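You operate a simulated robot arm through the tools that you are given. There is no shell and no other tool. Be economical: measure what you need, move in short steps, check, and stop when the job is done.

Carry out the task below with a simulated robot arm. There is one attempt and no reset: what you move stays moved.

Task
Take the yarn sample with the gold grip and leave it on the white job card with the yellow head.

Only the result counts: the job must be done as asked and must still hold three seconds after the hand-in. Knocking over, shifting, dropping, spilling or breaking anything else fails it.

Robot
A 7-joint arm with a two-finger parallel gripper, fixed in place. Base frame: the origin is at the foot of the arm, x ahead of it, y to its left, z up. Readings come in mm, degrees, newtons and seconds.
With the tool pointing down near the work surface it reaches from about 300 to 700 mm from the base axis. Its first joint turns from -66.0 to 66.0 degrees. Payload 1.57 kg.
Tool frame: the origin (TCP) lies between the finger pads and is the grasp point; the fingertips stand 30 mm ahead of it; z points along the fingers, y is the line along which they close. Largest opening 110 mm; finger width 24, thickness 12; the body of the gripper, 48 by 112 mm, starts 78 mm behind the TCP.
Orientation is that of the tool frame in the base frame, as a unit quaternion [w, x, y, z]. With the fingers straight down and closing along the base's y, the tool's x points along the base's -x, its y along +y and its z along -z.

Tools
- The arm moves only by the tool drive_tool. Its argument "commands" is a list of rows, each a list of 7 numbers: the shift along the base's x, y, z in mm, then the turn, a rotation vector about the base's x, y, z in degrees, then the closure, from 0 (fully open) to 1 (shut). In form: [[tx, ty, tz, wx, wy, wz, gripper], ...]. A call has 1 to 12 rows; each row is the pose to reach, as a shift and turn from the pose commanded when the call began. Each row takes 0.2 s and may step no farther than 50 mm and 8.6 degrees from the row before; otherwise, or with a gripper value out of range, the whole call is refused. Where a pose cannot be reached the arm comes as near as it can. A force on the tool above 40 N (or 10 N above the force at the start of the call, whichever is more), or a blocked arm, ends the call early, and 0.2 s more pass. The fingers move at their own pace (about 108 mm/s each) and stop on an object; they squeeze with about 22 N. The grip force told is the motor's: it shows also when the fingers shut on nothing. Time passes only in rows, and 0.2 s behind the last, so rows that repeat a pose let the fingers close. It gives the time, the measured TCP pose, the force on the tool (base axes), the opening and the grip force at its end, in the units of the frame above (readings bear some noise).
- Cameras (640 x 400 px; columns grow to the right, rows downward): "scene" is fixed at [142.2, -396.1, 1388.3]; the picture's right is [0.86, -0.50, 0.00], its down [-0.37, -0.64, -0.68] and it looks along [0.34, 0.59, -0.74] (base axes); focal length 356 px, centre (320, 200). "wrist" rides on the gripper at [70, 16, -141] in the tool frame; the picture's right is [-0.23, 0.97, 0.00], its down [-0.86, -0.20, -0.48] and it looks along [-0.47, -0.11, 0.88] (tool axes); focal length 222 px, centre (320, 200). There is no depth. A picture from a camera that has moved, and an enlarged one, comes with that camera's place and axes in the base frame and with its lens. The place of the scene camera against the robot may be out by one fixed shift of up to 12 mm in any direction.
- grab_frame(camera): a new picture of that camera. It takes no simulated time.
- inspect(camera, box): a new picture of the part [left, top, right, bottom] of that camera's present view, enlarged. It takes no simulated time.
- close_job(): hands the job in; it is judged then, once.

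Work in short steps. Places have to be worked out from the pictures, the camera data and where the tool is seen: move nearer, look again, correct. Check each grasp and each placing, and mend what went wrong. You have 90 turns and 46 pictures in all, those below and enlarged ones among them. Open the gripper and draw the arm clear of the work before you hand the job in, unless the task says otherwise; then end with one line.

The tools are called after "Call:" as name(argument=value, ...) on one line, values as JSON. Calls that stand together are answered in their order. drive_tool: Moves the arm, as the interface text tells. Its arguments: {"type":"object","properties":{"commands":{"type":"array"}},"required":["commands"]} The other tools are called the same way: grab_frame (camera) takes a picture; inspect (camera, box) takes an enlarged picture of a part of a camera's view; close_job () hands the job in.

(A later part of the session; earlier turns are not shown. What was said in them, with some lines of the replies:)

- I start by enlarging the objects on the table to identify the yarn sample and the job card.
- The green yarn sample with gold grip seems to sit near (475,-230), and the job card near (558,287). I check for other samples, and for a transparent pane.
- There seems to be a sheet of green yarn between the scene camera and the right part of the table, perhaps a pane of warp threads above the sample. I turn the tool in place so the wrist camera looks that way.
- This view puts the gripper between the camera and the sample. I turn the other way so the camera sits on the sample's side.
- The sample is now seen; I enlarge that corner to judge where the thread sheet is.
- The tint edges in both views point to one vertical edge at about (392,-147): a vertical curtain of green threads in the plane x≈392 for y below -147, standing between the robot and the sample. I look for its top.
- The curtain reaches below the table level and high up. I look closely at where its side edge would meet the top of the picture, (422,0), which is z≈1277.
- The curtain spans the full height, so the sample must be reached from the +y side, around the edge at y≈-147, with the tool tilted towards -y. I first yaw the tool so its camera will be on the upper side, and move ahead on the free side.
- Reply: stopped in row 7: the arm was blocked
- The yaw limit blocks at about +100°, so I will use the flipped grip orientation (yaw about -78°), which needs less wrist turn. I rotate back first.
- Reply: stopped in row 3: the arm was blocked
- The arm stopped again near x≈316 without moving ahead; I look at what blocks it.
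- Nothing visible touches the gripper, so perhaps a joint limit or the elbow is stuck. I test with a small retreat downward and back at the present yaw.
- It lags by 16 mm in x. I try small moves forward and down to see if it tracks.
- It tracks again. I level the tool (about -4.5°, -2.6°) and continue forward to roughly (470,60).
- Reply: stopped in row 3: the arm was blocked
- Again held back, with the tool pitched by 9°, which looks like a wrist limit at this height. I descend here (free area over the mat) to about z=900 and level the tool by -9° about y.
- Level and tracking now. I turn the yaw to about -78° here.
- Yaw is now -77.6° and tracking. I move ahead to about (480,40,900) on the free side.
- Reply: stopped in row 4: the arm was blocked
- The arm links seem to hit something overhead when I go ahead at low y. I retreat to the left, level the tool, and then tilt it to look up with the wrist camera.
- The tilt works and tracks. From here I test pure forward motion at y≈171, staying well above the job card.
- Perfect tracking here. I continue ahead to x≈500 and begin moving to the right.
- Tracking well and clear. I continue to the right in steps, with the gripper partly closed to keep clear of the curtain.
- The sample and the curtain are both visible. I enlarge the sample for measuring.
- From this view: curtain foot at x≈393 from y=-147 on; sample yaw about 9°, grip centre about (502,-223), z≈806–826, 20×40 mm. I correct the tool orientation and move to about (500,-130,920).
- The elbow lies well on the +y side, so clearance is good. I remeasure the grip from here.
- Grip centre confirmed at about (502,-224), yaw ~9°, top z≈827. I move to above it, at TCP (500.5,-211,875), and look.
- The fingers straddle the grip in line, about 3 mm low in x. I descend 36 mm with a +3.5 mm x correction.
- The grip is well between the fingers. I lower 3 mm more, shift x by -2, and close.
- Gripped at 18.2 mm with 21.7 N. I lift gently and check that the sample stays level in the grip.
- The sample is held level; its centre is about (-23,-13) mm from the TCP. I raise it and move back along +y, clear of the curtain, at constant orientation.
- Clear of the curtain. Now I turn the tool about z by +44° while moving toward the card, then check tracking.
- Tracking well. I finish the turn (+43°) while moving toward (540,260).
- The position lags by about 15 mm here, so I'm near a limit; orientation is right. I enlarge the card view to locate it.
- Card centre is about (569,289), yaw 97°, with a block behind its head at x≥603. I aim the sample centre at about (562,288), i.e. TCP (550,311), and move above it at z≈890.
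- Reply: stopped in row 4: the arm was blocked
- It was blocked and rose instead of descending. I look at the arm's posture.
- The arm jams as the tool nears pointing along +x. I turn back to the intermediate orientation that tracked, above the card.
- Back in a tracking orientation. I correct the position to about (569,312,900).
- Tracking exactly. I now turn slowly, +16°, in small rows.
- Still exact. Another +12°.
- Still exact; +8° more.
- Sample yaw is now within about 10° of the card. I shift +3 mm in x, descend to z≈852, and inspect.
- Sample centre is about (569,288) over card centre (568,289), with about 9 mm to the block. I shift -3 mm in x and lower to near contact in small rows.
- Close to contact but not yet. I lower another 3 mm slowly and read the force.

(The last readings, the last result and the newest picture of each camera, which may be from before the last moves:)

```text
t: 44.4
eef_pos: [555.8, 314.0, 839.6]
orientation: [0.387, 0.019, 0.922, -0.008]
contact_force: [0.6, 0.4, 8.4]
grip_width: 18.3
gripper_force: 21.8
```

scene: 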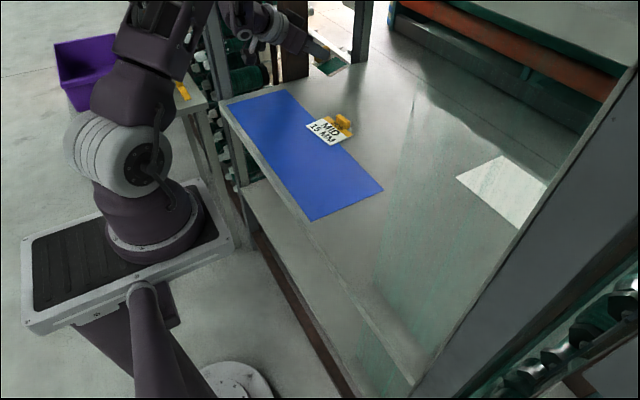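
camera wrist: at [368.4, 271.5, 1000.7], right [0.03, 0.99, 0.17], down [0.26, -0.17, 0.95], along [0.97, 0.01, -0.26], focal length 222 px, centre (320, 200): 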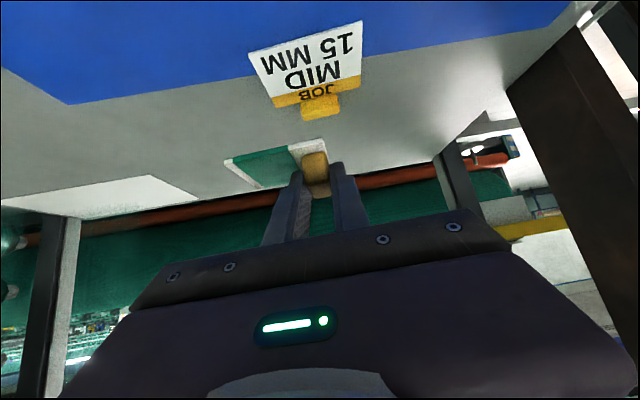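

Contact (8 N). I open the fingers gently.

Call:
drive_tool(commands=[[0, 0, 0, 0, 0, 0, 0.8], [0, 0, 0, 0, 0, 0, 0.7], [0, 0, 0, 0, 0, 0, 0.6], [0, 0, 0, 0, 0, 0, 0.55], [0, 0, 0, 0, 0, 0, 0.55]])

Call:
inspect(camera="wrist", box=[176, 60, 432, 220])

```text
t: 45.5
eef_pos: [554.4, 314.5, 839.2]
orientation: [0.385, 0.018, 0.923, -0.008]
contact_force: [0.6, 0.1, 0.5]
grip_width: 49.3
gripper_force: 0.0
```

```text
2.50 times, centred on (304, 140) of wrist
camera zoom: at [405.7, 337.7, 888.2], right [0.2, 0.97, 0.16], down [0.25, -0.21, 0.95], along [0.95, -0.15, -0.28], focal length 555 px, centre (360, 350)
```

zoom: 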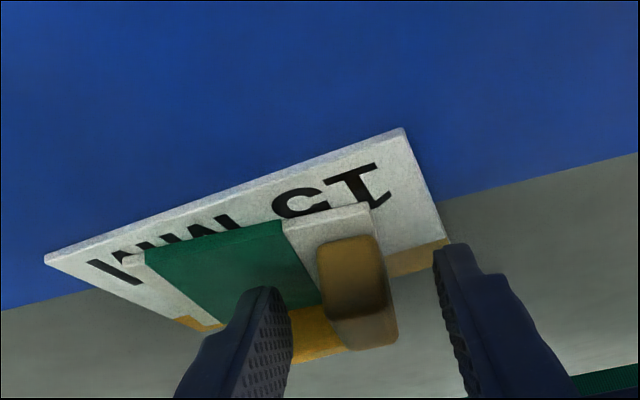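

Released; the sample rests on the card. I lift straight up along the same way I came down.

Call:
drive_tool(commands=[[0, 0, 8, 0, 0, 0, 0.55], [0, 0, 20, 0, 0, 0, 0.55], [0, 0, 35, 0, 0, 0, 0.55], [0, 0, 50, 0, 0, 0, 0.55], [0, 0, 62, 0, 0, 0, 0.55], [0, 0, 62, 0, 0, 0, 0.55]])

Call:
drive_tool(commands=[[2, 0, 2, 0, 0, -6, 0.55], [4, 0, 6, 0, 0, -12, 0.55], [6, 0, 12, 0, 0, -18, 0.55], [8, 0, 20, 0, 0, -24, 0.55], [10, -10, 30, 0, 0, -30, 0.55], [10, -30, 40, 0, 0, -36, 0.55], [5, -60, 50, 0, 0, -36, 0.55], [0, -90, 50, 0, 0, -36, 0.55], [-10, -120, 50, 0, 0, -36, 0.55], [-10, -120, 50, 0, 0, -36, 0.55]])

Call:
inspect(camera="scene", box=[250, 60, 410, 160])

```text
t: 47.0
eef_pos: [546.0, 311.6, 881.3]
orientation: [0.373, 0.011, 0.928, -0.017]
contact_force: [-0.4, -0.9, -0.2]
grip_width: 49.4
gripper_force: 0.1
```

```text
t: 49.1
eef_pos: [545.4, 194.6, 948.5]
orientation: [0.364, 0.302, 0.872, -0.127]
contact_force: [-0.4, 0.8, 0.7]
grip_width: 49.3
gripper_force: 0.1
```

```text
4.00 times, centred on (330, 110) of scene
camera zoom: at [142.2, -396.2, 1388.3], right [0.86, -0.5, 0.0], down [-0.37, -0.64, -0.68], along [0.34, 0.59, -0.74], focal length 1423 px, centre (280, 560)
```

zoom: 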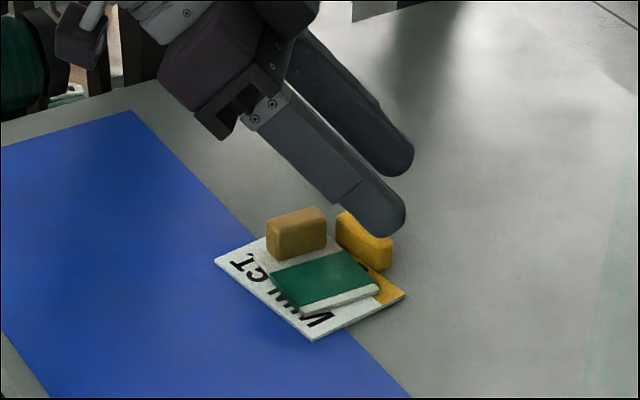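

The sample rests on the card, with card and block unmoved. I draw the arm farther away and open the gripper.

Call:
drive_tool(commands=[[0, -30, 10, 0, 0, 0, 0.4], [-5, -60, 20, 0, 0, 0, 0.2], [-10, -90, 20, 0, 0, 0, 0], [-15, -120, 20, 0, 0, 0, 0], [-15, -120, 20, 0, 0, 0, 0]])

Call:
grab_frame(camera="scene")

```text
t: 50.4
eef_pos: [527.2, 78.3, 971.4]
orientation: [0.365, 0.3, 0.872, -0.126]
contact_force: [-0.1, -0.1, -0.3]
grip_width: 110.0
gripper_force: 0.0
```

```text
3 pictures are left
```

scene: 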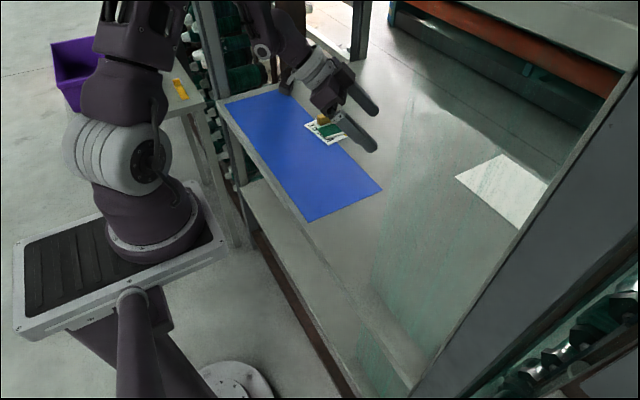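

The sample lies on the job card, the gripper is open and the arm is clear, so I hand in.

Call:
close_job()

```text
The job is handed in.
```

The yarn sample with the gold grip is resting near the middle of the white job card with the yellow head, the arm is clear, and the job is handed in.
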